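You operate a simulated robot arm through the tools that you are given. There is no shell and no other tool.

You are at the controls of a simulated two-armed robot. One attempt, no reset.

TASK
Shut the line down: both arcs off, then the drive, the pump and the power key.
Fine: in that order; weld switches to off; leave the other controls.

Only the result counts: the job must be done as asked and must still hold three seconds after the hand-in. Knocking over, shifting, dropping, spilling or breaking anything else fails it.

THE ROBOT
Two 7-joint arms with three-finger grippers on one trunk that stands fixed in place. Base frame: the origin is at the foot of the trunk, x ahead of it, y to its left, z up. Lengths are in mm, angles in degrees, forces in N, time in s.
The left shoulder is at [70, 165, 1213], the right one opposite. With the tool pointing down near the work surface each hand reaches from about 360 to 880 mm from the base axis, measured 20 degrees to its own side. Payload 3.91 kg a hand.
Tool frame (each hand has its own): the origin (TCP) lies between the finger pads and is the grasp point; the fingertips stand 30 mm ahead of it; z points along the fingers, y is the line along which they close. The gripper opens to 116 mm. The gripper's body begins 73 mm behind the TCP.
Orientation is that of the tool frame in the base frame, as a unit quaternion [w, x, y, z]. With the fingers straight down and closing along the base's y, the tool's x points along the base's -x, its y along +y and its z along -z.

THE INTERFACE
- The arms move only by the tool move_arm. It takes "left_series", "right_series" or both (then of equal length, played together; a hand with none holds still); each is a list of rows, each an object of numbers (a shift or turn left out is 0, a gripper value left out holds the last): "wx", "wy", "wz": the turn, a rotation vector about the tool's x, y, z in degrees; "dx", "dy", "dz": the shift along the tool's x, y, z in cm; "claw": the gripper command, from -1 (shut) to 1 (fully open), values between in proportion. In form: [{"wx": .., "wy": .., "wz": .., "dx": .., "dy": .., "dz": .., "claw": ..}, ...]. A call has 1 to 20 rows; each row shifts and turns the commanded pose from where the row before left it, along the tool's axes as they then stand. Each row takes 0.2 s and may step no farther than 50 mm and 8.6 degrees from the row before; otherwise, or with a gripper value out of range, the whole call is refused. A pose out of reach is approached as far as the arm can. The call stops where the force on the tool passes 40 N (or 10 N more than at its start, if that is more) or the arm is blocked; 0.2 s more then pass. Each finger travels about 153 mm/s and halts on what it meets, pressing with about 41 N; the grip force reading is that of the motor and also rises with nothing between the fingers. The clock runs only during rows and for 0.2 s after the last one: add rows that do not move to give the fingers time. It gives the time, the measured TCP pose, the force on the tool (base axes), the opening and the grip force at its end, in the units of the frame above (readings bear some noise), with the torque about the TCP (base axes, N m) and any sound that the robot's microphone picked up.
- Cameras (640 x 400 px; columns grow to the right, rows downward): "scene" is now at [137.1, 16.8, 1513.8]; the picture's right is [0.24, -0.97, 0.00], its down [-0.59, -0.15, -0.79] and it looks along [0.77, 0.19, -0.61] (base axes); focal length 317 px, centre (320, 200). "left" rides on the left gripper at [75, 17, -88] in its tool frame; the picture's right is [-0.22, 0.97, 0.00], its down [-0.70, -0.16, -0.70] and it looks along [-0.68, -0.16, 0.71] (tool axes); focal length 247 px, centre (320, 200). "right" rides on the right gripper at [52, 56, -88] in its tool frame; the picture's right is [-0.73, 0.68, 0.00], its down [-0.49, -0.52, -0.70] and it looks along [-0.48, -0.51, 0.71] (tool axes); focal length 247 px, centre (320, 200). There is no depth. A picture from a camera that has moved, and an enlarged one, comes with that camera's place and axes in the base frame and with its lens. The place of the scene camera against the robot may be out by one fixed shift of up to 18 mm in any direction.
- grab_frame(camera): a new picture of that camera. No time passes.
- move_column(by): slides the trunk up (or, below 0, down) by that many mm; the arms and the scene camera ride with it, the base frame stays. It gives what a move gives, with no picture.
- head_to(pan, tilt): turns the head with the scene camera to pan (to the left, within 86 degrees either way) and tilt (down, from -29 to 69), counted from straight ahead of the robot. It gives what a move gives.
- zoom(camera, box): a new picture of the part [left, top, right, bottom] of that camera's present view, enlarged. No time passes.
- close_job(): hands the job in; it is judged then, once.

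Nothing tells you positions but the pictures and the camera data. Unless the task says otherwise, let go and move clear before handing in.

The tools are called after "Emit:" by a JSON object that holds its "op" and its "data". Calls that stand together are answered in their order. move_arm: Moves the arms, as the interface text tells. Its arguments: {"type":"object","properties":{"left_series":{"type":"array"},"right_series":{"type":"array"}},"required":[]} The other tools are called the same way: move_column (by) slides the trunk up or down; head_to (pan, tilt) turns the head that bears the scene camera; grab_frame (camera) takes a picture; zoom (camera, box) takes an enlarged picture of a part of a camera's view; close_job () hands the job in.

At the start:

```text
time: 0.0
left_eef_pos: [547.1, 438.1, 1316.2]
left_tool_rot: [-0.001, 0.0, 1.0, -0.001]
left_ft_force: [0.2, -0.1, 0.1]
left_wrist_torque: [0.04, -0.01, 0.03]
left_width: 116.1
left_grip_force: 0.1
right_eef_pos: [353.6, -47.3, 1362.8]
right_tool_rot: [0.0, 0.001, 1.0, 0.0]
right_ft_force: [-0.7, 0.0, 0.2]
right_wrist_torque: [0.02, 0.0, 0.01]
right_width: 115.7
right_grip_force: 0.1
trunk travel left (down, up): [-750.0, 90.0]
head pan, tilt: [13.8, 37.6]
```

scene: 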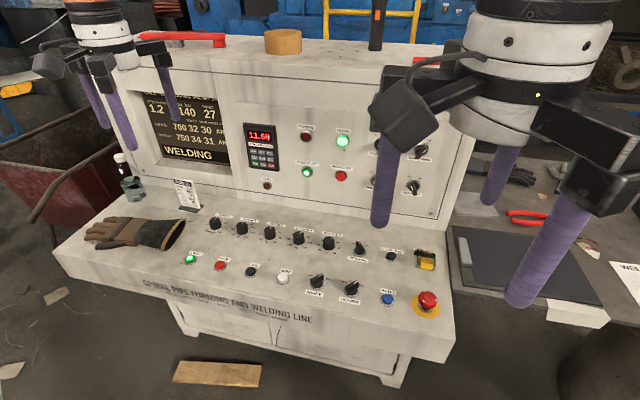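
right: 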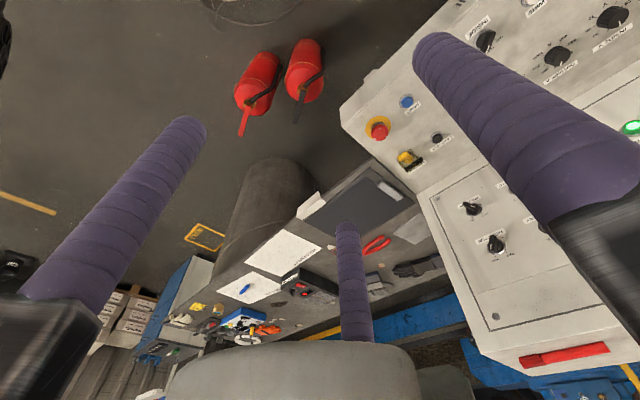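
left: 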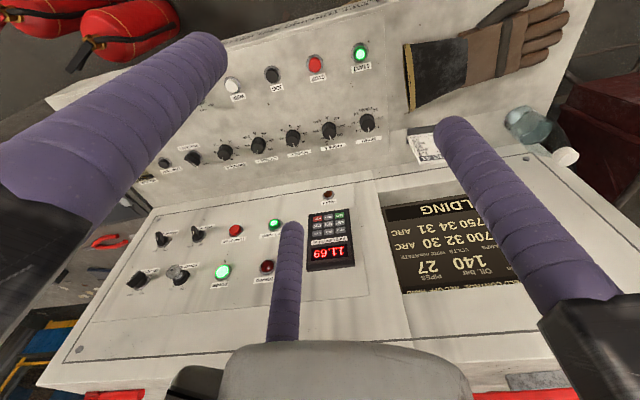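

I see a control desk with labelled knobs, push buttons, a yellow key-switch and an e-stop. I'll zoom in on the labels before I move anything.

Emit:
{"op": "zoom", "data": {"camera": "scene", "box": [170, 200, 310, 290]}}

Emit:
{"op": "zoom", "data": {"camera": "scene", "box": [290, 220, 450, 320]}}

Emit:
{"op": "zoom", "data": {"camera": "scene", "box": [230, 110, 450, 220]}}

Emit:
{"op": "zoom", "data": {"camera": "left", "box": [120, 180, 360, 330]}}

Emit:
{"op": "zoom", "data": {"camera": "left", "box": [140, 40, 400, 200]}}

Emit:
{"op": "zoom", "data": {"camera": "right", "box": [340, 80, 520, 260]}}

```text
4.44 times, centred on (240, 245) of scene
camera zoom: at [137.1, 16.8, 1513.8], right [0.24, -0.97, 0.0], down [-0.59, -0.15, -0.79], along [0.77, 0.19, -0.61], focal length 1408 px, centre (676, 0)
```

zoom: 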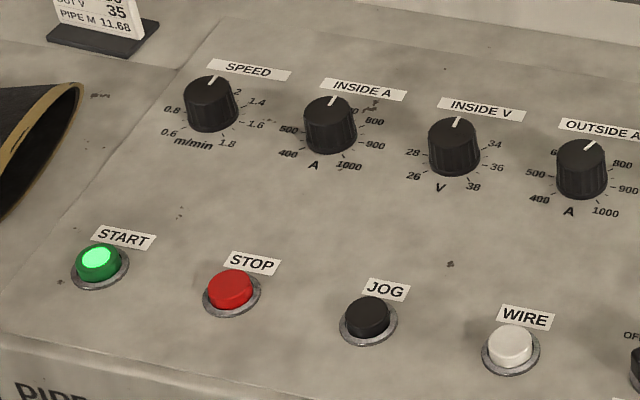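

```text
4.00 times, centred on (370, 270) of scene
camera zoom: at [137.1, 16.8, 1513.8], right [0.24, -0.97, 0.0], down [-0.59, -0.15, -0.79], along [0.77, 0.19, -0.61], focal length 1267 px, centre (120, -80)
```

zoom: 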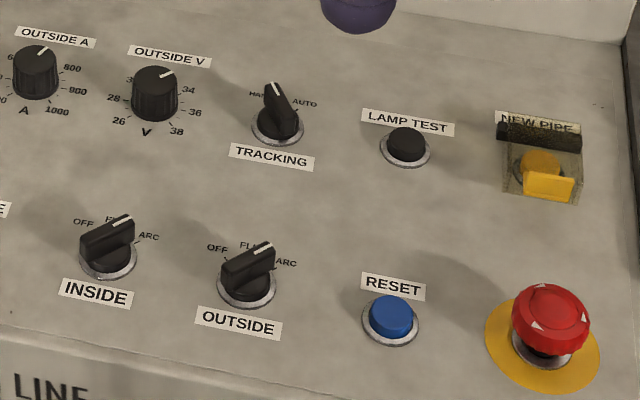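

```text
2.91 times, centred on (340, 165) of scene
camera zoom: at [137.1, 16.8, 1513.8], right [0.24, -0.97, 0.0], down [-0.59, -0.15, -0.79], along [0.77, 0.19, -0.61], focal length 921 px, centre (262, 302)
```

zoom: 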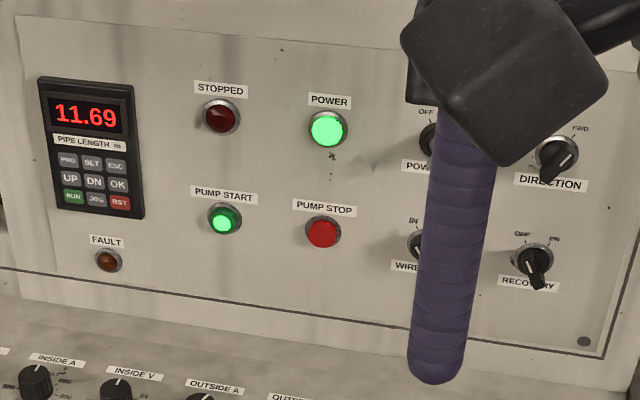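

```text
2.67 times, centred on (240, 255) of left
camera zoom: at [472.3, 455.9, 1405.5], right [0.22, 0.97, 0.0], down [0.7, -0.16, 0.7], along [0.68, -0.16, -0.72], focal length 659 px, centre (533, 53)
```

zoom: 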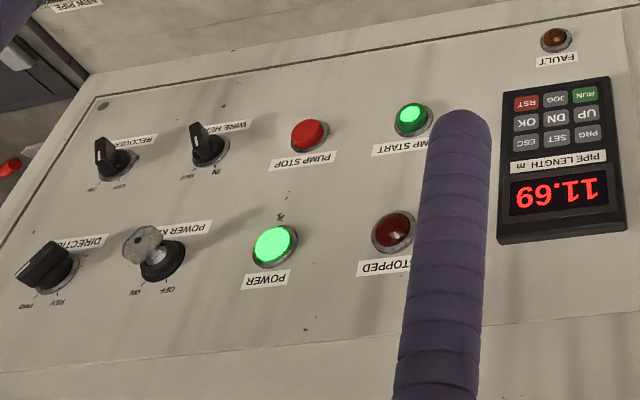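

```text
2.46 times, centred on (270, 120) of left
camera zoom: at [472.3, 455.9, 1405.5], right [0.22, 0.97, 0.0], down [0.7, -0.16, 0.7], along [0.68, -0.16, -0.72], focal length 608 px, centre (443, 397)
```

zoom: 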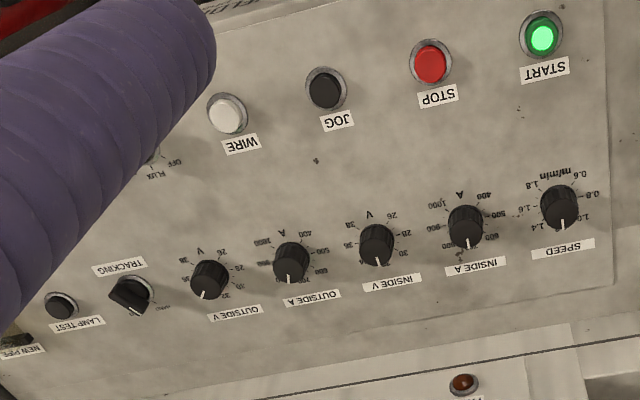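

```text
2.22 times, centred on (430, 170) of right
camera zoom: at [300.3, 10.4, 1453.1], right [0.73, 0.68, 0.0], down [0.49, -0.52, 0.7], along [0.48, -0.51, -0.71], focal length 549 px, centre (76, 267)
```

zoom: 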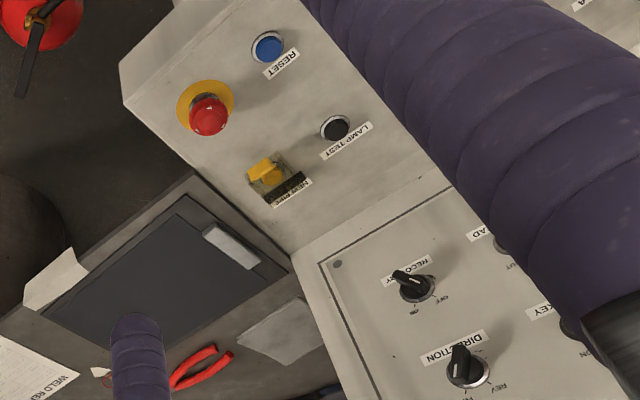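

The desk controls are readable: INSIDE and OUTSIDE weld switches (OFF/FLUX/ARC), STOP for the drive, PUMP STOP, and POWER KEY, which the right hand partly hides. I'll move the right hand aside to clear the view.

Emit:
{"op": "move_arm", "data": {"right_series": [{"dy": -4}, {"dy": -4}, {"dy": -4}, {"dy": -4}, {"dy": -4}, {"dy": -4}, {"dy": -4}, {"dy": -4}]}}

Emit:
{"op": "grab_frame", "data": {"camera": "scene"}}

Emit:
{"op": "zoom", "data": {"camera": "scene", "box": [340, 120, 460, 200]}}

Emit:
{"op": "zoom", "data": {"camera": "scene", "box": [290, 265, 370, 315]}}

```text
time: 1.8
left_eef_pos: [547.3, 436.7, 1317.2]
left_tool_rot: [0.0, 0.0, 1.0, -0.001]
left_ft_force: [0.5, 0.6, 0.5]
left_wrist_torque: [0.02, 0.01, -0.01]
left_width: 115.9
left_grip_force: 0.1
right_eef_pos: [335.3, -265.8, 1297.2]
right_tool_rot: [0.001, 0.002, 1.0, 0.001]
right_ft_force: [0.2, -0.9, -0.5]
right_wrist_torque: [-0.01, 0.02, -0.02]
right_width: 115.9
right_grip_force: 0.1
right hand out of reach, approached as far as the arm can: row 5, 6, 7, 8
trunk travel left (down, up): [-750.0, 90.0]
head pan, tilt: [13.8, 37.6]
```

```text
taken
camera scene: at [136.6, 15.8, 1513.9], right [0.24, -0.97, 0.0], down [-0.59, -0.14, -0.79], along [0.77, 0.19, -0.61], focal length 317 px, centre (320, 200)
```

scene: 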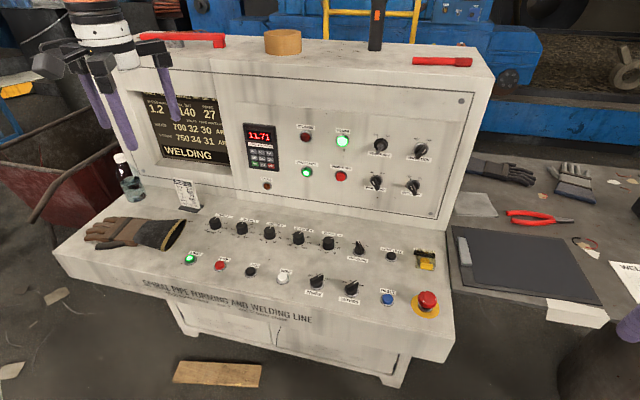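

```text
5.00 times, centred on (400, 160) of scene
camera zoom: at [136.6, 15.8, 1513.9], right [0.24, -0.97, 0.0], down [-0.59, -0.14, -0.79], along [0.77, 0.19, -0.61], focal length 1584 px, centre (-80, 400)
```

zoom: 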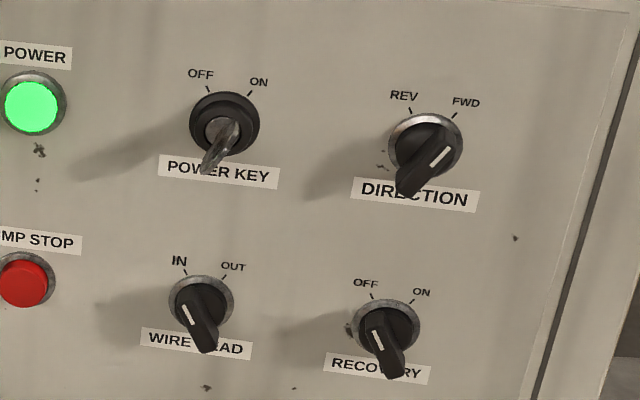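

```text
8.00 times, centred on (330, 290) of scene
camera zoom: at [136.6, 15.8, 1513.9], right [0.24, -0.97, 0.0], down [-0.59, -0.14, -0.79], along [0.77, 0.19, -0.61], focal length 2534 px, centre (240, -520)
```

zoom: 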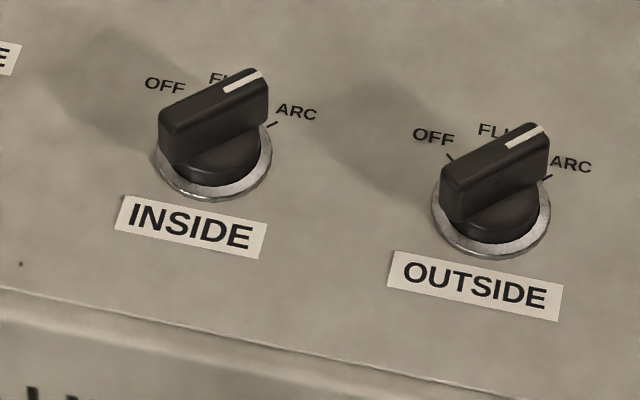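

Both weld switches point at ARC and the key is at ON. I'll bring the left hand above the weld switches for a close, accurate view.

Emit:
{"op": "move_arm", "data": {"left_series": [{"dy": -4, "dz": 2.5}, {"dy": -4, "dz": 2.5}, {"dy": -4, "dz": 2.5}, {"dy": -4, "dz": 2.5}, {"dy": -4, "dz": 2.5}, {"dy": -4, "dz": 2.5}, {"dy": -4, "dz": 2.5}, {"dy": -4, "dz": 2.5}]}}

Emit:
{"op": "grab_frame", "data": {"camera": "left"}}

Emit:
{"op": "grab_frame", "data": {"camera": "scene"}}

```text
time: 3.6
left_eef_pos: [547.9, 117.9, 1116.6]
left_tool_rot: [-0.001, 0.0, 1.0, 0.0]
left_ft_force: [0.2, 0.0, -0.2]
left_wrist_torque: [0.03, 0.03, -0.01]
left_width: 116.0
left_grip_force: 0.0
right_eef_pos: [338.2, -265.7, 1296.0]
right_tool_rot: [0.002, 0.002, 1.0, 0.002]
right_ft_force: [-0.5, -1.0, 0.0]
right_wrist_torque: [0.0, 0.02, -0.03]
right_width: 116.1
right_grip_force: 0.1
trunk travel left (down, up): [-750.0, 90.0]
head pan, tilt: [13.8, 37.6]
```

```text
taken
camera left: at [473.5, 135.8, 1205.4], right [0.22, 0.97, 0.0], down [0.7, -0.16, 0.7], along [0.68, -0.16, -0.72], focal length 247 px, centre (320, 200)
```

left: 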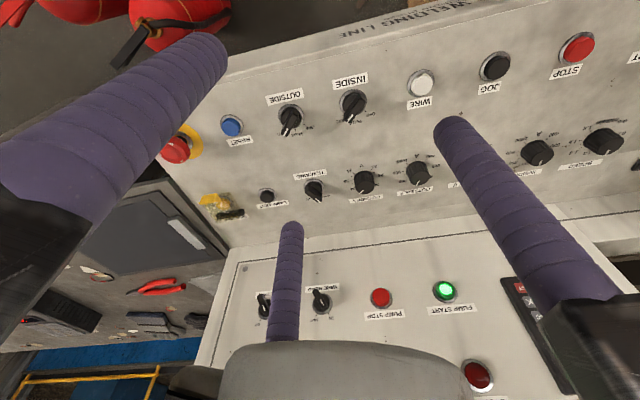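

```text
taken
camera scene: at [138.0, 15.0, 1513.8], right [0.24, -0.97, 0.0], down [-0.59, -0.14, -0.79], along [0.77, 0.19, -0.61], focal length 317 px, centre (320, 200)
```

scene: 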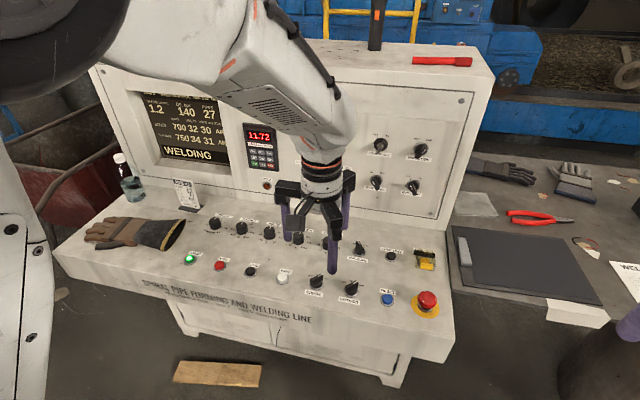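

The picture shows three purple fingers on the gripper, although the text describes two. I'll close it in free air and see how the fingers really move.

Emit:
{"op": "move_arm", "data": {"left_series": [{"claw": 0}, {"claw": 0}, {"claw": 0}, {"claw": 0}]}}

Emit:
{"op": "grab_frame", "data": {"camera": "left"}}

Emit:
{"op": "move_arm", "data": {"left_series": [{"claw": -1}, {"claw": -1}, {"claw": -1}, {"claw": -1}]}}

Emit:
{"op": "grab_frame", "data": {"camera": "left"}}

Emit:
{"op": "zoom", "data": {"camera": "scene", "box": [240, 150, 400, 250]}}

```text
time: 4.6
left_eef_pos: [548.2, 119.4, 1117.8]
left_tool_rot: [-0.001, -0.001, 1.0, 0.0]
left_ft_force: [0.1, 0.5, -1.1]
left_wrist_torque: [0.02, -0.04, 0.03]
left_width: 58.0
left_grip_force: 0.0
right_eef_pos: [337.6, -266.7, 1296.7]
right_tool_rot: [0.001, 0.001, 1.0, 0.001]
right_ft_force: [-0.2, -0.3, -0.2]
right_wrist_torque: [0.06, -0.02, -0.01]
right_width: 116.0
right_grip_force: 0.1
trunk travel left (down, up): [-750.0, 90.0]
head pan, tilt: [13.8, 37.6]
```

```text
taken
camera left: at [473.0, 137.2, 1205.9], right [0.22, 0.97, 0.0], down [0.7, -0.16, 0.7], along [0.68, -0.16, -0.72], focal length 247 px, centre (320, 200)
```

left: 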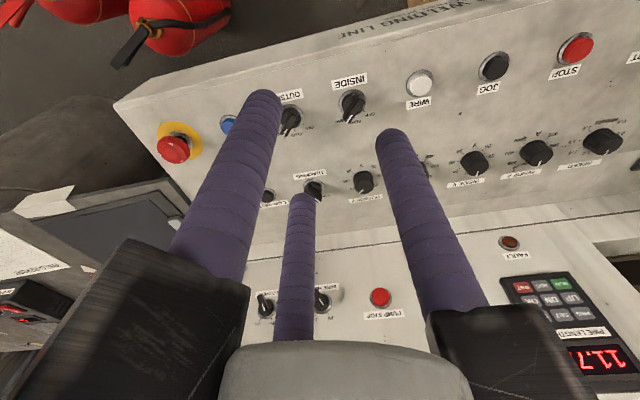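

```text
time: 5.6
left_eef_pos: [547.1, 119.3, 1117.0]
left_tool_rot: [-0.001, 0.0, 1.0, -0.001]
left_ft_force: [0.0, -0.6, -0.6]
left_wrist_torque: [0.01, -0.02, 0.02]
left_width: 9.1
left_grip_force: 41.2
right_eef_pos: [336.9, -265.6, 1297.5]
right_tool_rot: [0.001, 0.002, 1.0, 0.001]
right_ft_force: [-0.1, -0.7, 0.2]
right_wrist_torque: [-0.02, -0.01, 0.01]
right_width: 115.8
right_grip_force: 0.1
trunk travel left (down, up): [-750.0, 90.0]
head pan, tilt: [13.8, 37.6]
```

```text
taken
camera left: at [472.9, 137.4, 1205.9], right [0.22, 0.97, 0.0], down [0.7, -0.16, 0.7], along [0.68, -0.16, -0.72], focal length 247 px, centre (320, 200)
```

left: 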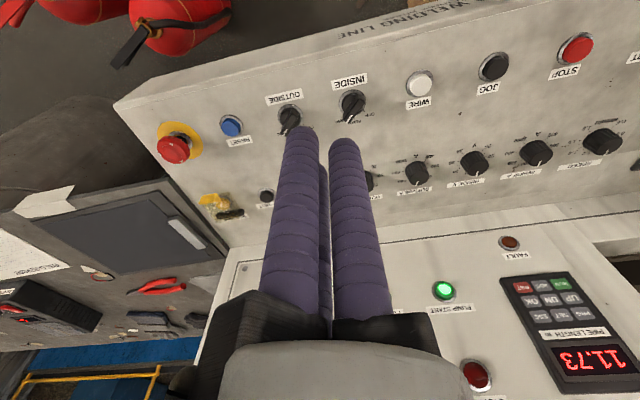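

```text
4.00 times, centred on (320, 200) of scene
camera zoom: at [137.0, 16.6, 1513.8], right [0.24, -0.97, 0.0], down [-0.59, -0.15, -0.79], along [0.77, 0.19, -0.61], focal length 1267 px, centre (320, 200)
```

zoom: 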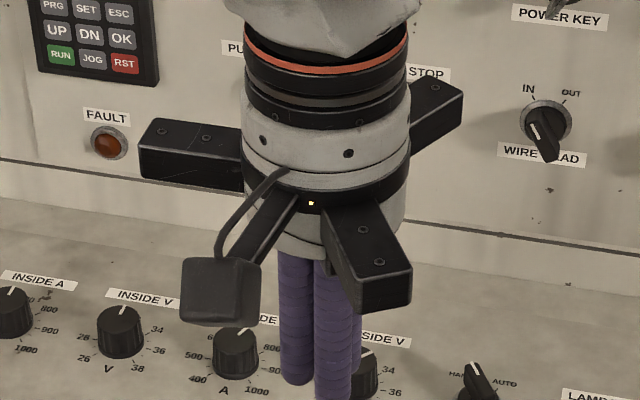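

The gripper really has three fingers that close toward the tool axis. They can still clamp a switch blade with one finger on one side and two on the other. Next I'll take accurate close-ups from this pose and then from others, to triangulate.

Emit:
{"op": "zoom", "data": {"camera": "left", "box": [240, 50, 400, 150]}}

Emit:
{"op": "zoom", "data": {"camera": "left", "box": [400, 20, 640, 170]}}

Emit:
{"op": "move_arm", "data": {"left_series": [{"dz": -4, "dx": 1, "claw": -1}, {"dz": -4, "dx": 1}, {"dx": 1, "dy": 3}, {"dx": 1, "dy": 3}, {"dy": 3}, {"dy": 3}, {"dy": 3}]}}

Emit:
{"op": "grab_frame", "data": {"camera": "left"}}

```text
4.00 times, centred on (320, 100) of left
camera zoom: at [472.9, 137.4, 1205.9], right [0.22, 0.97, 0.0], down [0.7, -0.16, 0.7], along [0.68, -0.16, -0.72], focal length 988 px, centre (320, 600)
```

zoom: 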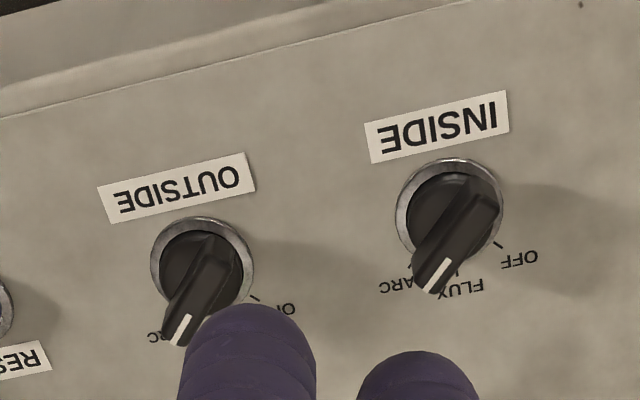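

```text
2.67 times, centred on (520, 95) of left
camera zoom: at [472.9, 137.4, 1205.9], right [0.22, 0.97, 0.0], down [0.7, -0.16, 0.7], along [0.68, -0.16, -0.72], focal length 659 px, centre (-213, 480)
```

zoom: 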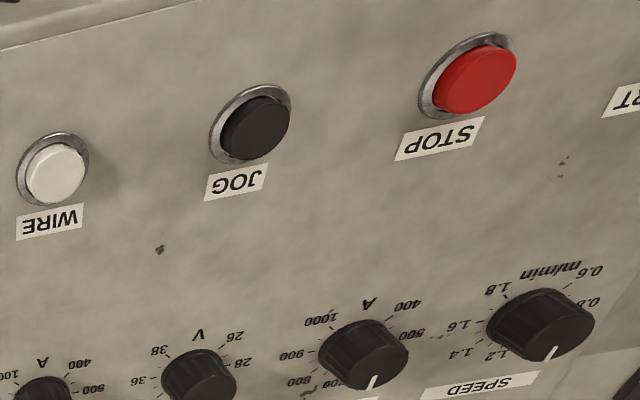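

```text
time: 7.2
left_eef_pos: [506.6, 270.2, 1195.8]
left_tool_rot: [-0.001, 0.0, 1.0, -0.002]
left_ft_force: [0.4, 0.7, -0.5]
left_wrist_torque: [-0.01, -0.01, -0.02]
left_width: 8.7
left_grip_force: 41.6
right_eef_pos: [337.0, -262.8, 1297.5]
right_tool_rot: [0.001, 0.001, 1.0, -0.001]
right_ft_force: [-0.4, 0.6, 0.7]
right_wrist_torque: [-0.03, 0.0, -0.03]
right_width: 116.0
right_grip_force: 0.0
trunk travel left (down, up): [-750.0, 90.0]
head pan, tilt: [13.8, 37.6]
```

```text
taken
camera left: at [431.9, 288.6, 1285.1], right [0.22, 0.97, 0.0], down [0.7, -0.16, 0.7], along [0.68, -0.16, -0.71], focal length 247 px, centre (320, 200)
```

left: 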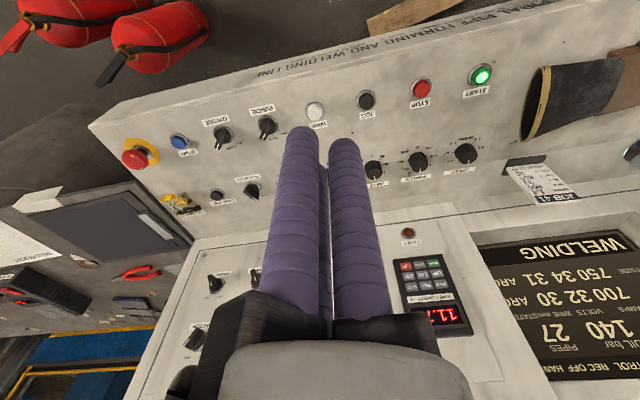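

Emit:
{"op": "zoom", "data": {"camera": "left", "box": [180, 90, 340, 190]}}

Emit:
{"op": "zoom", "data": {"camera": "left", "box": [340, 50, 500, 150]}}

Emit:
{"op": "zoom", "data": {"camera": "left", "box": [120, 110, 280, 210]}}

```text
4.00 times, centred on (260, 140) of left
camera zoom: at [431.9, 288.6, 1285.1], right [0.22, 0.97, 0.0], down [0.7, -0.16, 0.7], along [0.68, -0.16, -0.71], focal length 988 px, centre (560, 440)
```

zoom: 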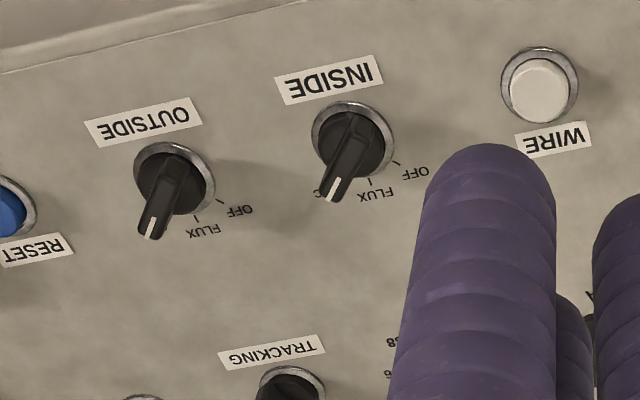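

```text
4.00 times, centred on (420, 100) of left
camera zoom: at [431.9, 288.6, 1285.1], right [0.22, 0.97, 0.0], down [0.7, -0.16, 0.7], along [0.68, -0.16, -0.71], focal length 988 px, centre (-80, 600)
```

zoom: 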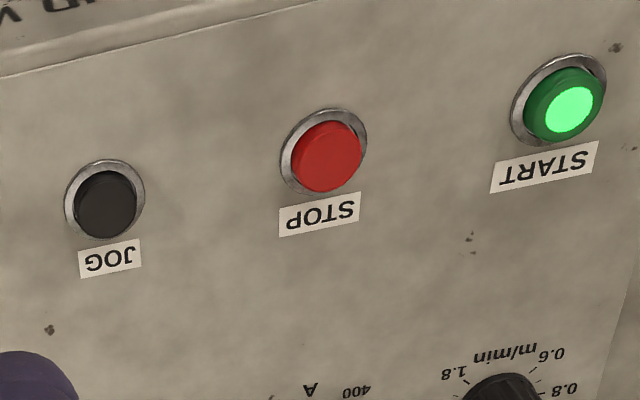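

```text
4.00 times, centred on (200, 160) of left
camera zoom: at [431.9, 288.6, 1285.1], right [0.22, 0.97, 0.0], down [0.7, -0.16, 0.7], along [0.68, -0.16, -0.71], focal length 988 px, centre (800, 360)
```

zoom: 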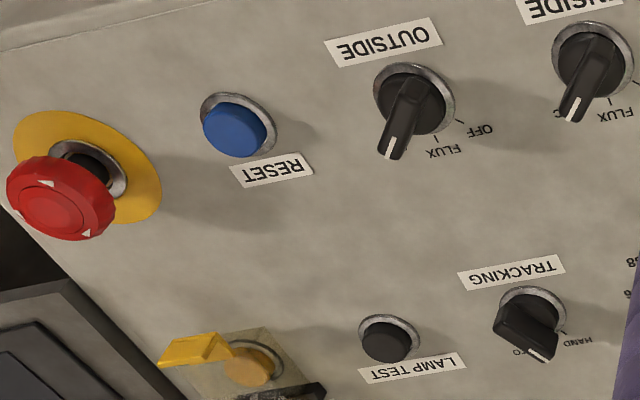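

From the wrist-camera triangulation, the INSIDE switch axis is near [621, 149], and OUTSIDE is near [621, 60]. The blade tops are at z≈899, the desk surface at z≈870, and OFF lies 90° counter-clockwise from ARC. I'll move above INSIDE with the fingers open to check this.

Emit:
{"op": "move_arm", "data": {"left_series": [{"dx": -1.9, "dy": -2.02, "dz": 3.2, "claw": 1}, {"dx": -1.9, "dy": -2.02, "dz": 3.2}, {"dx": -1.9, "dy": -2.02, "dz": 3.2}, {"dx": -1.9, "dy": -2.02, "dz": 3.2}, {"dx": -1.9, "dy": -2.02, "dz": 3.2}, {"dx": -1.9, "dy": -2.02, "dz": 3.2}, {}]}}

Emit:
{"op": "grab_frame", "data": {"camera": "left"}}

Emit:
{"op": "zoom", "data": {"camera": "left", "box": [240, 40, 400, 140]}}

Emit:
{"op": "grab_frame", "data": {"camera": "scene"}}

```text
time: 8.8
left_eef_pos: [620.1, 146.6, 1006.4]
left_tool_rot: [0.0, 0.0, 1.0, -0.001]
left_ft_force: [0.7, 0.6, 0.1]
left_wrist_torque: [-0.03, -0.02, -0.01]
left_width: 115.9
left_grip_force: 0.1
right_eef_pos: [335.7, -265.3, 1297.3]
right_tool_rot: [0.001, 0.001, 1.0, 0.001]
right_ft_force: [0.1, -0.3, 0.3]
right_wrist_torque: [-0.01, -0.06, -0.01]
right_width: 115.9
right_grip_force: 0.0
trunk travel left (down, up): [-750.0, 90.0]
head pan, tilt: [13.8, 37.6]
```

```text
taken
camera left: at [544.6, 164.0, 1095.7], right [0.22, 0.97, 0.0], down [0.7, -0.16, 0.7], along [0.68, -0.16, -0.71], focal length 247 px, centre (320, 200)
```

left: 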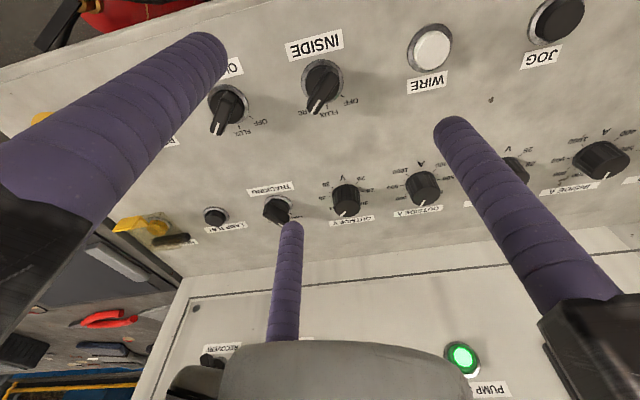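

```text
4.00 times, centred on (320, 90) of left
camera zoom: at [544.6, 164.0, 1095.7], right [0.22, 0.97, 0.0], down [0.7, -0.16, 0.7], along [0.68, -0.16, -0.71], focal length 988 px, centre (320, 640)
```

zoom: 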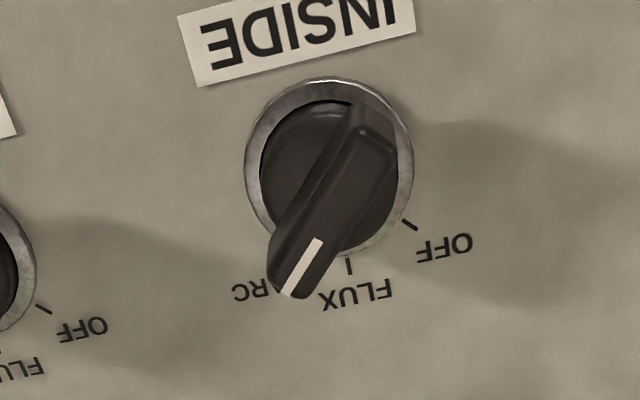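

```text
taken
camera scene: at [136.0, 17.1, 1513.9], right [0.24, -0.97, 0.0], down [-0.59, -0.15, -0.79], along [0.77, 0.19, -0.61], focal length 317 px, centre (320, 200)
```

scene: 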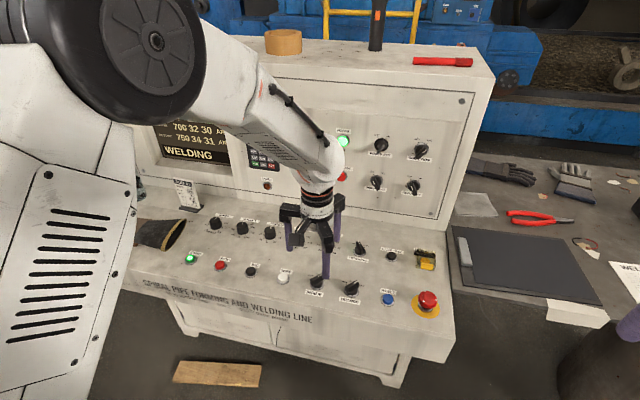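

INSIDE's axis checks out at about [620, 149], with the blade pointing to ARC at −45°. I'll turn the tool +45° so the blade lies along tool x, narrow the fingers a little, offset a few mm for the three-finger grip, and look again.

Emit:
{"op": "move_arm", "data": {"left_series": [{"dx": 0.38, "dy": -0.19, "claw": 0.1}, {"wz": 7.5}, {"wz": 7.5}, {"wz": 7.5}, {"wz": 7.5}, {"wz": 7.5}, {"wz": 7.5}, {"dz": 3}, {"dz": 2}, {}]}}

Emit:
{"op": "grab_frame", "data": {"camera": "left"}}

Emit:
{"op": "zoom", "data": {"camera": "scene", "box": [260, 200, 420, 300]}}

```text
time: 11.0
left_eef_pos: [616.3, 144.2, 956.0]
left_tool_rot: [-0.001, 0.383, 0.924, -0.001]
left_ft_force: [0.5, -0.7, 0.1]
left_wrist_torque: [-0.03, -0.02, -0.01]
left_width: 63.7
left_grip_force: 0.0
right_eef_pos: [336.1, -265.4, 1296.9]
right_tool_rot: [0.001, 0.002, 1.0, 0.001]
right_ft_force: [-0.7, -0.7, 0.4]
right_wrist_torque: [-0.03, 0.04, -0.03]
right_width: 116.1
right_grip_force: 0.0
trunk travel left (down, up): [-750.0, 90.0]
head pan, tilt: [13.8, 37.6]
```

```text
taken
camera left: at [575.7, 210.1, 1043.6], right [0.85, 0.53, 0.0], down [0.38, -0.6, 0.7], along [0.37, -0.59, -0.71], focal length 247 px, centre (320, 200)
```

left: 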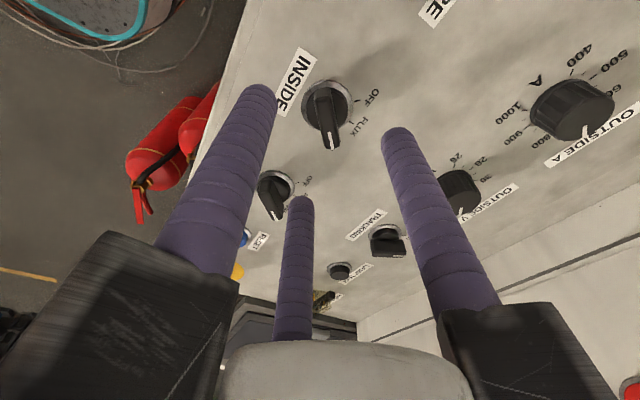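

```text
4.00 times, centred on (340, 250) of scene
camera zoom: at [136.3, 16.8, 1513.9], right [0.24, -0.97, 0.0], down [-0.59, -0.15, -0.79], along [0.77, 0.19, -0.61], focal length 1267 px, centre (240, 0)
```

zoom: 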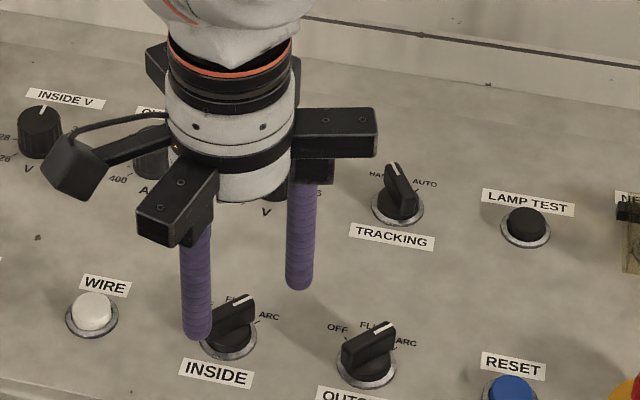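

Emit:
{"op": "zoom", "data": {"camera": "left", "box": [260, 60, 400, 150]}}

```text
4.44 times, centred on (330, 105) of left
camera zoom: at [575.7, 210.1, 1043.6], right [0.85, 0.53, 0.0], down [0.38, -0.6, 0.7], along [0.37, -0.59, -0.71], focal length 1098 px, centre (276, 622)
```

zoom: 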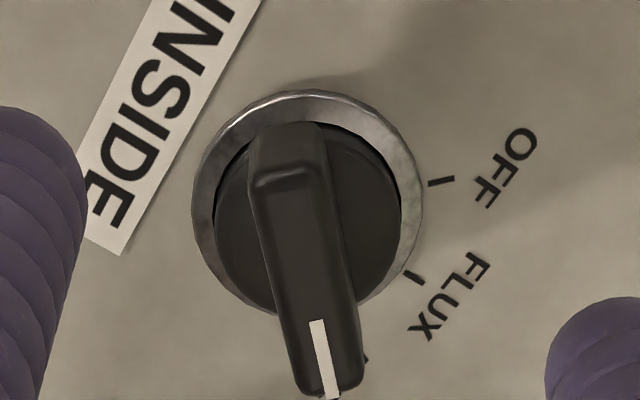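

The blade lines up with tool x and its axis sits about 5 mm toward tool +y, as I wanted. I'll lower the tool and partially close the fingers around the blade.

Emit:
{"op": "move_arm", "data": {"left_series": [{"dz": 2.0}, {"dz": 1.2}, {"dz": 1.0}, {"claw": -0.3}, {"claw": -0.45}, {}]}}

Emit:
{"op": "grab_frame", "data": {"camera": "left"}}

Emit:
{"op": "zoom", "data": {"camera": "scene", "box": [280, 240, 360, 300]}}

```text
time: 12.4
left_eef_pos: [616.2, 144.6, 913.7]
left_tool_rot: [-0.001, 0.383, 0.924, -0.001]
left_ft_force: [-0.2, 0.8, -0.4]
left_wrist_torque: [0.03, -0.02, 0.0]
left_width: 31.8
left_grip_force: 0.0
right_eef_pos: [336.3, -265.0, 1297.3]
right_tool_rot: [0.001, 0.001, 1.0, 0.001]
right_ft_force: [-0.3, 0.8, 0.7]
right_wrist_torque: [-0.02, -0.03, 0.02]
right_width: 116.0
right_grip_force: 0.0
trunk travel left (down, up): [-750.0, 90.0]
head pan, tilt: [13.8, 37.6]
```

```text
taken
camera left: at [575.5, 210.4, 1001.5], right [0.85, 0.53, 0.0], down [0.38, -0.6, 0.7], along [0.37, -0.59, -0.71], focal length 247 px, centre (320, 200)
```

left: 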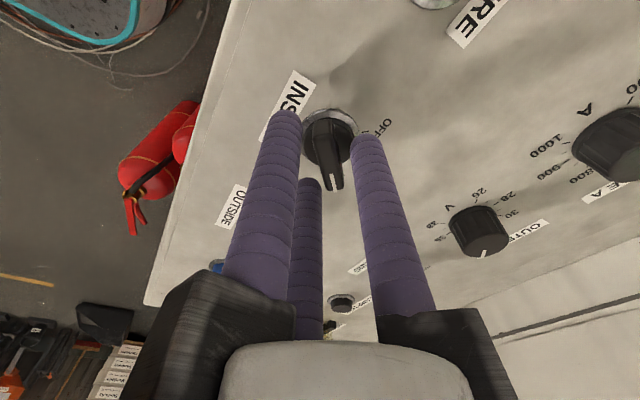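

```text
6.67 times, centred on (320, 270) of scene
camera zoom: at [137.2, 16.6, 1513.8], right [0.24, -0.97, 0.0], down [-0.59, -0.15, -0.79], along [0.77, 0.19, -0.61], focal length 2112 px, centre (320, -267)
```

zoom: 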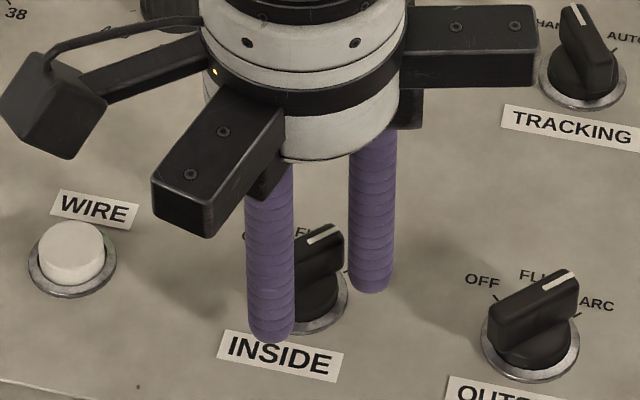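

Emit:
{"op": "move_arm", "data": {"left_series": [{"claw": -0.5}, {"claw": -0.55}, {}]}}

Emit:
{"op": "zoom", "data": {"camera": "left", "box": [250, 90, 410, 190]}}

```text
time: 13.2
left_eef_pos: [615.6, 144.5, 912.5]
left_tool_rot: [0.0, 0.382, 0.924, -0.001]
left_ft_force: [0.8, -0.7, 0.5]
left_wrist_torque: [-0.01, -0.01, -0.01]
left_width: 26.0
left_grip_force: 0.1
right_eef_pos: [336.1, -264.5, 1295.8]
right_tool_rot: [0.002, 0.002, 1.0, 0.001]
right_ft_force: [-0.4, 0.0, 0.5]
right_wrist_torque: [0.01, -0.05, 0.04]
right_width: 116.2
right_grip_force: 0.2
trunk travel left (down, up): [-750.0, 90.0]
head pan, tilt: [13.8, 37.6]
```

```text
4.00 times, centred on (330, 140) of left
camera zoom: at [575.4, 210.4, 1001.7], right [0.85, 0.53, 0.0], down [0.38, -0.6, 0.7], along [0.37, -0.59, -0.71], focal length 988 px, centre (280, 440)
```

zoom: 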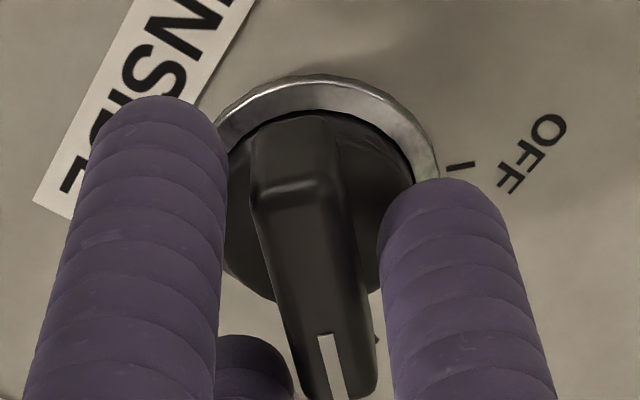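

Emit:
{"op": "move_arm", "data": {"left_series": [{"claw": -0.6}, {"claw": -0.65}, {}]}}

Emit:
{"op": "zoom", "data": {"camera": "left", "box": [250, 90, 410, 190]}}

```text
time: 14.0
left_eef_pos: [616.6, 145.6, 913.2]
left_tool_rot: [-0.001, 0.383, 0.924, 0.0]
left_ft_force: [0.9, 1.7, -0.1]
left_wrist_torque: [0.02, -0.02, -0.03]
left_width: 20.7
left_grip_force: 0.4
right_eef_pos: [336.8, -264.4, 1296.8]
right_tool_rot: [0.0, 0.001, 1.0, 0.001]
right_ft_force: [-0.8, 1.3, 0.5]
right_wrist_torque: [-0.01, 0.02, -0.02]
right_width: 116.1
right_grip_force: 0.1
trunk travel left (down, up): [-750.0, 90.0]
head pan, tilt: [13.8, 37.6]
```

```text
4.00 times, centred on (330, 140) of left
camera zoom: at [575.5, 210.4, 1001.6], right [0.85, 0.53, 0.0], down [0.38, -0.6, 0.7], along [0.37, -0.59, -0.71], focal length 988 px, centre (280, 440)
```

zoom: 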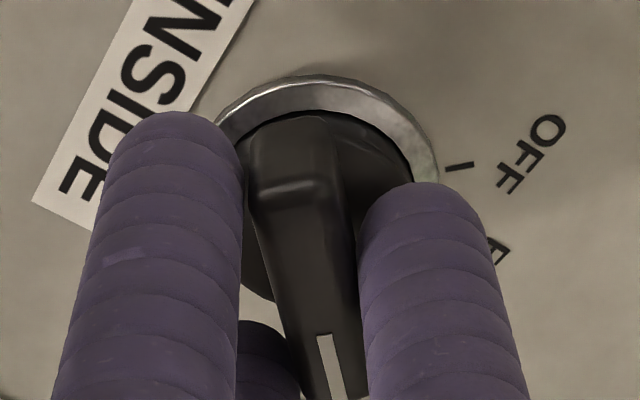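

The fingers now touch the blade on both sides with almost no side force. I'll rotate counter-clockwise about the switch axis, checking halfway.

Emit:
{"op": "move_arm", "data": {"left_series": [{"wz": -7.5, "dx": -0.07, "dy": 0.01}, {"wz": -7.5, "dx": -0.07, "dy": 0.01}, {"wz": -7.5, "dx": -0.07, "dy": 0.01}, {"wz": -7.5, "dx": -0.07, "dy": 0.01}, {"wz": -7.5, "dx": -0.07, "dy": 0.01}, {"wz": -7.5, "dx": -0.07, "dy": 0.01}]}}

Emit:
{"op": "grab_frame", "data": {"camera": "left"}}

Emit:
{"op": "zoom", "data": {"camera": "left", "box": [250, 90, 410, 190]}}

```text
time: 15.4
left_eef_pos: [620.3, 142.7, 914.2]
left_tool_rot: [-0.002, -0.002, 1.0, 0.0]
left_ft_force: [0.6, -0.7, 0.4]
left_wrist_torque: [-0.05, 0.04, 0.04]
left_width: 20.3
left_grip_force: 0.2
right_eef_pos: [336.6, -267.3, 1296.2]
right_tool_rot: [0.001, 0.002, 1.0, 0.001]
right_ft_force: [0.6, 0.8, 0.5]
right_wrist_torque: [0.02, -0.01, 0.0]
right_width: 116.2
right_grip_force: 0.1
trunk travel left (down, up): [-750.0, 90.0]
head pan, tilt: [13.8, 37.6]
```

```text
taken
camera left: at [545.5, 160.6, 1002.3], right [0.22, 0.98, 0.0], down [0.7, -0.16, 0.7], along [0.68, -0.16, -0.72], focal length 247 px, centre (320, 200)
```

left: 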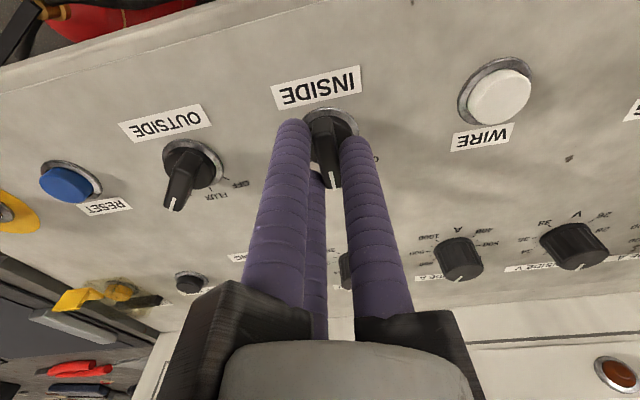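

```text
4.00 times, centred on (330, 140) of left
camera zoom: at [545.5, 160.6, 1002.3], right [0.22, 0.98, 0.0], down [0.7, -0.16, 0.7], along [0.68, -0.16, -0.72], focal length 988 px, centre (280, 440)
```

zoom: 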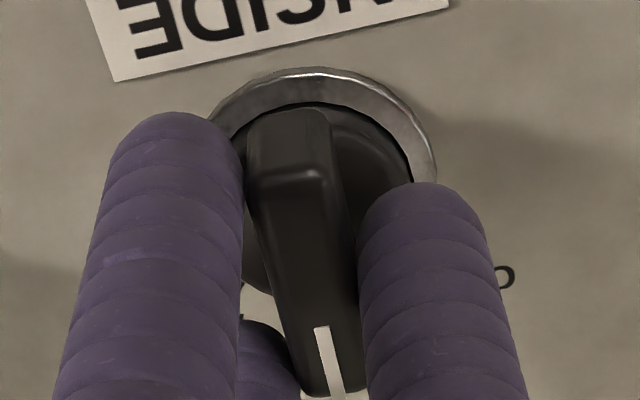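

The blade is following cleanly and is now at FLUX. I'll continue the remaining turn to OFF.

Emit:
{"op": "move_arm", "data": {"left_series": [{"wz": -7.5, "dx": -0.07, "dy": 0.01}, {"wz": -7.5, "dx": -0.07, "dy": 0.01}, {"wz": -7.5, "dx": -0.07, "dy": 0.01}, {"wz": -7.5, "dx": -0.07, "dy": 0.01}, {"wz": -7.5, "dx": -0.07, "dy": 0.01}, {"wz": -7.5, "dx": -0.07, "dy": 0.01}]}}

Emit:
{"op": "grab_frame", "data": {"camera": "left"}}

Emit:
{"op": "zoom", "data": {"camera": "left", "box": [250, 90, 410, 190]}}

```text
time: 16.8
left_eef_pos: [625.2, 144.3, 912.6]
left_tool_rot: [-0.001, -0.384, 0.923, 0.001]
left_ft_force: [-1.7, 2.1, -0.4]
left_wrist_torque: [0.04, 0.06, -0.01]
left_width: 21.0
left_grip_force: 0.5
right_eef_pos: [336.2, -265.4, 1298.0]
right_tool_rot: [0.001, 0.002, 1.0, 0.001]
right_ft_force: [-0.7, -1.0, 0.2]
right_wrist_torque: [0.03, -0.04, -0.01]
right_width: 115.9
right_grip_force: 0.1
trunk travel left (down, up): [-750.0, 90.0]
head pan, tilt: [13.8, 37.6]
```

```text
taken
camera left: at [559.5, 104.6, 1001.6], right [-0.53, 0.85, 0.0], down [0.61, 0.38, 0.7], along [0.59, 0.37, -0.72], focal length 247 px, centre (320, 200)
```

left: 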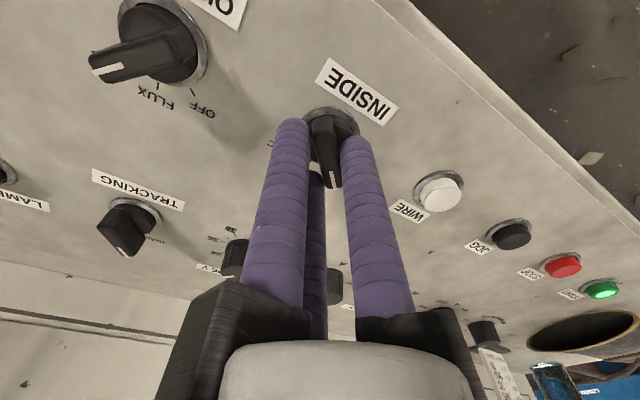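

```text
4.00 times, centred on (330, 140) of left
camera zoom: at [559.5, 104.6, 1001.6], right [-0.53, 0.85, 0.0], down [0.61, 0.38, 0.7], along [0.59, 0.37, -0.72], focal length 988 px, centre (280, 440)
```

zoom: 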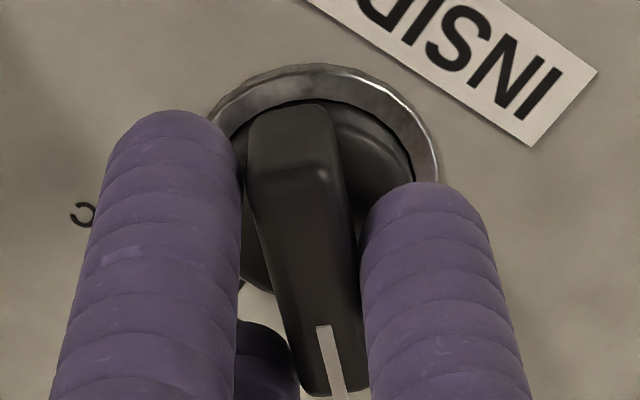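

The tool has turned the full 90°. I'll add a small extra turn to be sure it seats at OFF, then ease back, release, rise and check.

Emit:
{"op": "move_arm", "data": {"left_series": [{"wz": -4, "dx": -0.04}, {"wz": 4, "dx": 0.04}, {"claw": -0.3}, {"claw": 0.1}, {}, {"dz": -2.5}, {"dz": -3}, {"dz": -3}]}}

Emit:
{"op": "grab_frame", "data": {"camera": "left"}}

Emit:
{"op": "zoom", "data": {"camera": "left", "box": [250, 40, 410, 140]}}

Emit:
{"op": "zoom", "data": {"camera": "scene", "box": [280, 240, 380, 310]}}

```text
time: 18.6
left_eef_pos: [623.8, 147.4, 999.0]
left_tool_rot: [0.0, -0.383, 0.924, 0.0]
left_ft_force: [0.1, 0.5, 0.5]
left_wrist_torque: [0.02, 0.02, -0.03]
left_width: 63.9
left_grip_force: 0.0
right_eef_pos: [336.3, -264.9, 1296.9]
right_tool_rot: [0.001, 0.002, 1.0, 0.0]
right_ft_force: [0.7, -0.2, 0.9]
right_wrist_torque: [0.03, -0.03, -0.02]
right_width: 116.1
right_grip_force: 0.1
trunk travel left (down, up): [-750.0, 90.0]
head pan, tilt: [13.8, 37.6]
```

```text
taken
camera left: at [559.1, 106.3, 1086.5], right [-0.53, 0.85, 0.0], down [0.61, 0.38, 0.7], along [0.59, 0.37, -0.72], focal length 247 px, centre (320, 200)
```

left: 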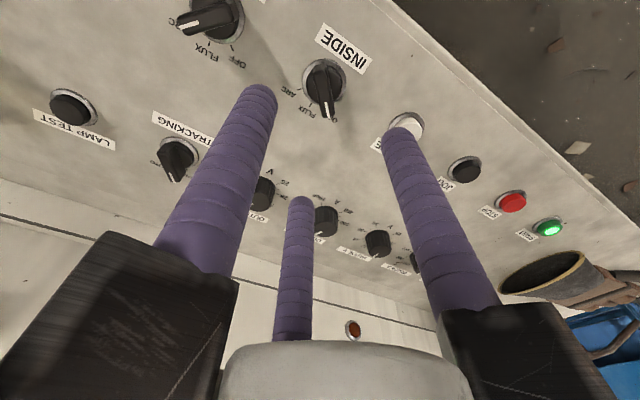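

```text
4.00 times, centred on (330, 90) of left
camera zoom: at [559.1, 106.3, 1086.5], right [-0.53, 0.85, 0.0], down [0.61, 0.38, 0.7], along [0.59, 0.37, -0.72], focal length 988 px, centre (280, 640)
```

zoom: 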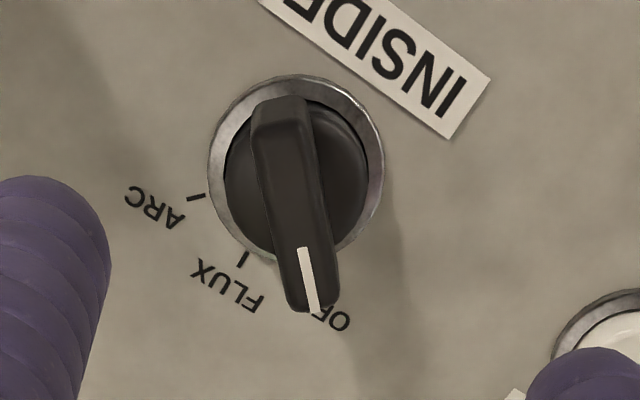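

```text
5.71 times, centred on (330, 275) of scene
camera zoom: at [136.4, 16.7, 1513.8], right [0.24, -0.97, 0.0], down [-0.59, -0.15, -0.79], along [0.77, 0.19, -0.61], focal length 1810 px, centre (263, -229)
```

zoom: 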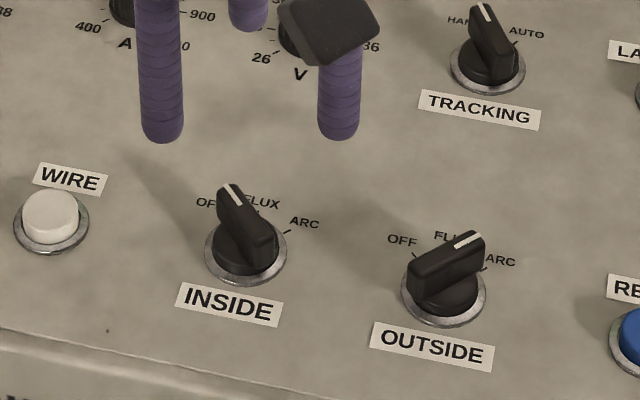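

INSIDE now reads OFF. I'll turn the tool back to the ARC alignment and move over OUTSIDE.

Emit:
{"op": "move_arm", "data": {"left_series": [{"wz": 7.5}, {"wz": 7.5}, {"wz": 7.5}, {"wz": 7.5}, {"wz": 7.5}, {"wz": 7.5}, {"wz": 7.5}, {"wz": 7.5}, {"wz": 7.5}, {"wz": 7.5}, {"wz": 7.5}, {"wz": 7.5}, {"dx": -2.0, "dy": -2.31}, {"dx": -2.0, "dy": -2.31}, {"dx": -2.0, "dy": -2.31}, {"dz": 2.2}, {"dz": 2.1}, {}]}}

Emit:
{"op": "grab_frame", "data": {"camera": "left"}}

Emit:
{"op": "zoom", "data": {"camera": "left", "box": [260, 60, 400, 150]}}

```text
time: 22.4
left_eef_pos: [616.6, 53.4, 955.3]
left_tool_rot: [0.001, 0.383, 0.924, -0.001]
left_ft_force: [-0.2, -0.4, -1.3]
left_wrist_torque: [-0.02, -0.01, 0.0]
left_width: 63.5
left_grip_force: 0.0
right_eef_pos: [335.5, -265.2, 1296.7]
right_tool_rot: [0.001, 0.002, 1.0, 0.001]
right_ft_force: [0.3, -0.8, 0.8]
right_wrist_torque: [0.03, -0.02, 0.01]
right_width: 116.0
right_grip_force: 0.1
trunk travel left (down, up): [-750.0, 90.0]
head pan, tilt: [13.8, 37.6]
```

```text
taken
camera left: at [575.8, 119.6, 1043.8], right [0.85, 0.53, 0.0], down [0.38, -0.6, 0.7], along [0.37, -0.59, -0.71], focal length 247 px, centre (320, 200)
```

left: 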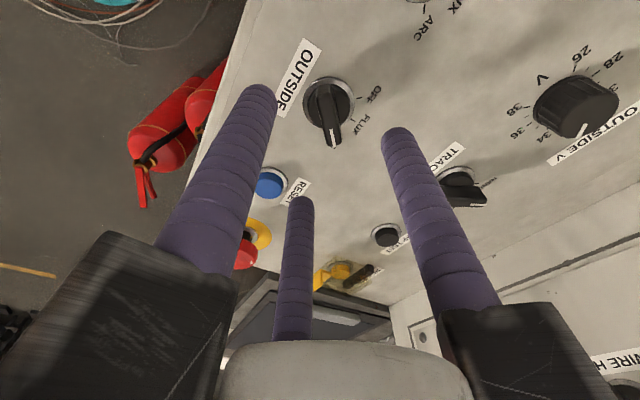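

```text
4.44 times, centred on (330, 105) of left
camera zoom: at [575.8, 119.6, 1043.8], right [0.85, 0.53, 0.0], down [0.38, -0.6, 0.7], along [0.37, -0.59, -0.71], focal length 1098 px, centre (276, 622)
```

zoom: 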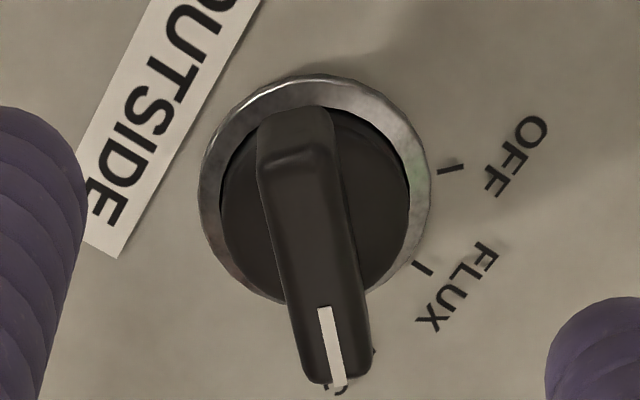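

Emit:
{"op": "move_arm", "data": {"left_series": [{"dx": 0.27, "dy": 0.14}, {"dz": 2.0}, {"dz": 1.2}, {"dz": 1.0}, {"claw": -0.3}, {"claw": -0.5}, {}]}}

Emit:
{"op": "zoom", "data": {"camera": "left", "box": [250, 90, 410, 190]}}

```text
time: 24.0
left_eef_pos: [615.3, 57.8, 913.4]
left_tool_rot: [-0.001, 0.383, 0.924, -0.001]
left_ft_force: [0.2, 0.6, 0.1]
left_wrist_torque: [0.01, 0.02, -0.01]
left_width: 29.3
left_grip_force: 0.0
right_eef_pos: [336.0, -265.3, 1297.6]
right_tool_rot: [0.001, 0.001, 1.0, 0.001]
right_ft_force: [0.2, -0.1, -0.2]
right_wrist_torque: [0.04, -0.02, 0.02]
right_width: 116.0
right_grip_force: 0.1
trunk travel left (down, up): [-750.0, 90.0]
head pan, tilt: [13.8, 37.6]
```

```text
4.00 times, centred on (330, 140) of left
camera zoom: at [574.7, 123.3, 1001.7], right [0.85, 0.53, 0.0], down [0.38, -0.6, 0.7], along [0.37, -0.59, -0.71], focal length 988 px, centre (280, 440)
```

zoom: 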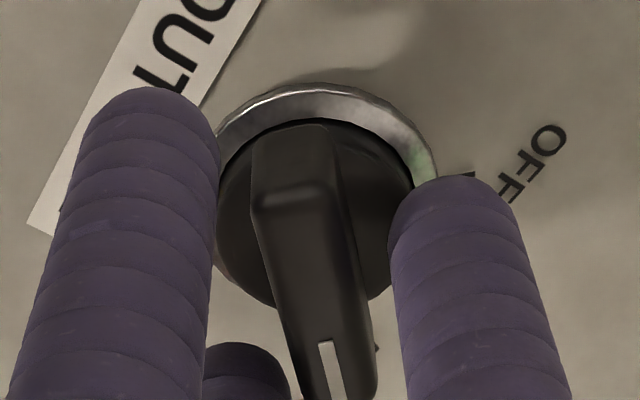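

Emit:
{"op": "move_arm", "data": {"left_series": [{"claw": -0.58}, {"claw": -0.65}, {}]}}

Emit:
{"op": "zoom", "data": {"camera": "left", "box": [250, 90, 410, 190]}}

```text
time: 24.8
left_eef_pos: [616.1, 58.2, 912.8]
left_tool_rot: [0.0, 0.383, 0.924, -0.001]
left_ft_force: [0.7, -0.2, 0.2]
left_wrist_torque: [-0.01, 0.01, 0.0]
left_width: 20.6
left_grip_force: 0.1
right_eef_pos: [336.3, -266.0, 1296.6]
right_tool_rot: [0.001, 0.002, 1.0, 0.001]
right_ft_force: [-0.3, 0.4, -0.1]
right_wrist_torque: [-0.03, -0.02, -0.02]
right_width: 116.0
right_grip_force: 0.1
trunk travel left (down, up): [-750.0, 90.0]
head pan, tilt: [13.8, 37.6]
```

```text
4.00 times, centred on (330, 140) of left
camera zoom: at [574.7, 123.4, 1001.7], right [0.85, 0.53, 0.0], down [0.38, -0.6, 0.7], along [0.37, -0.59, -0.71], focal length 988 px, centre (280, 440)
```

zoom: 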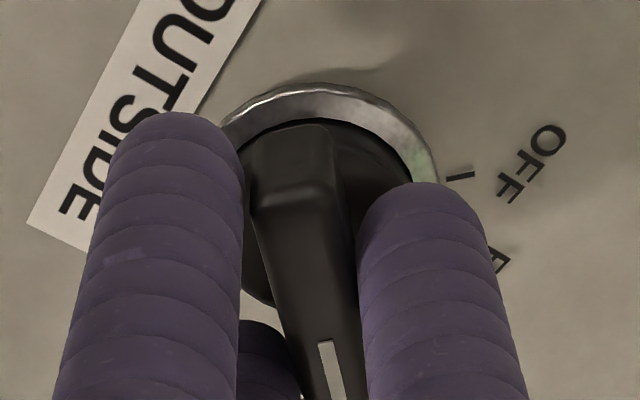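

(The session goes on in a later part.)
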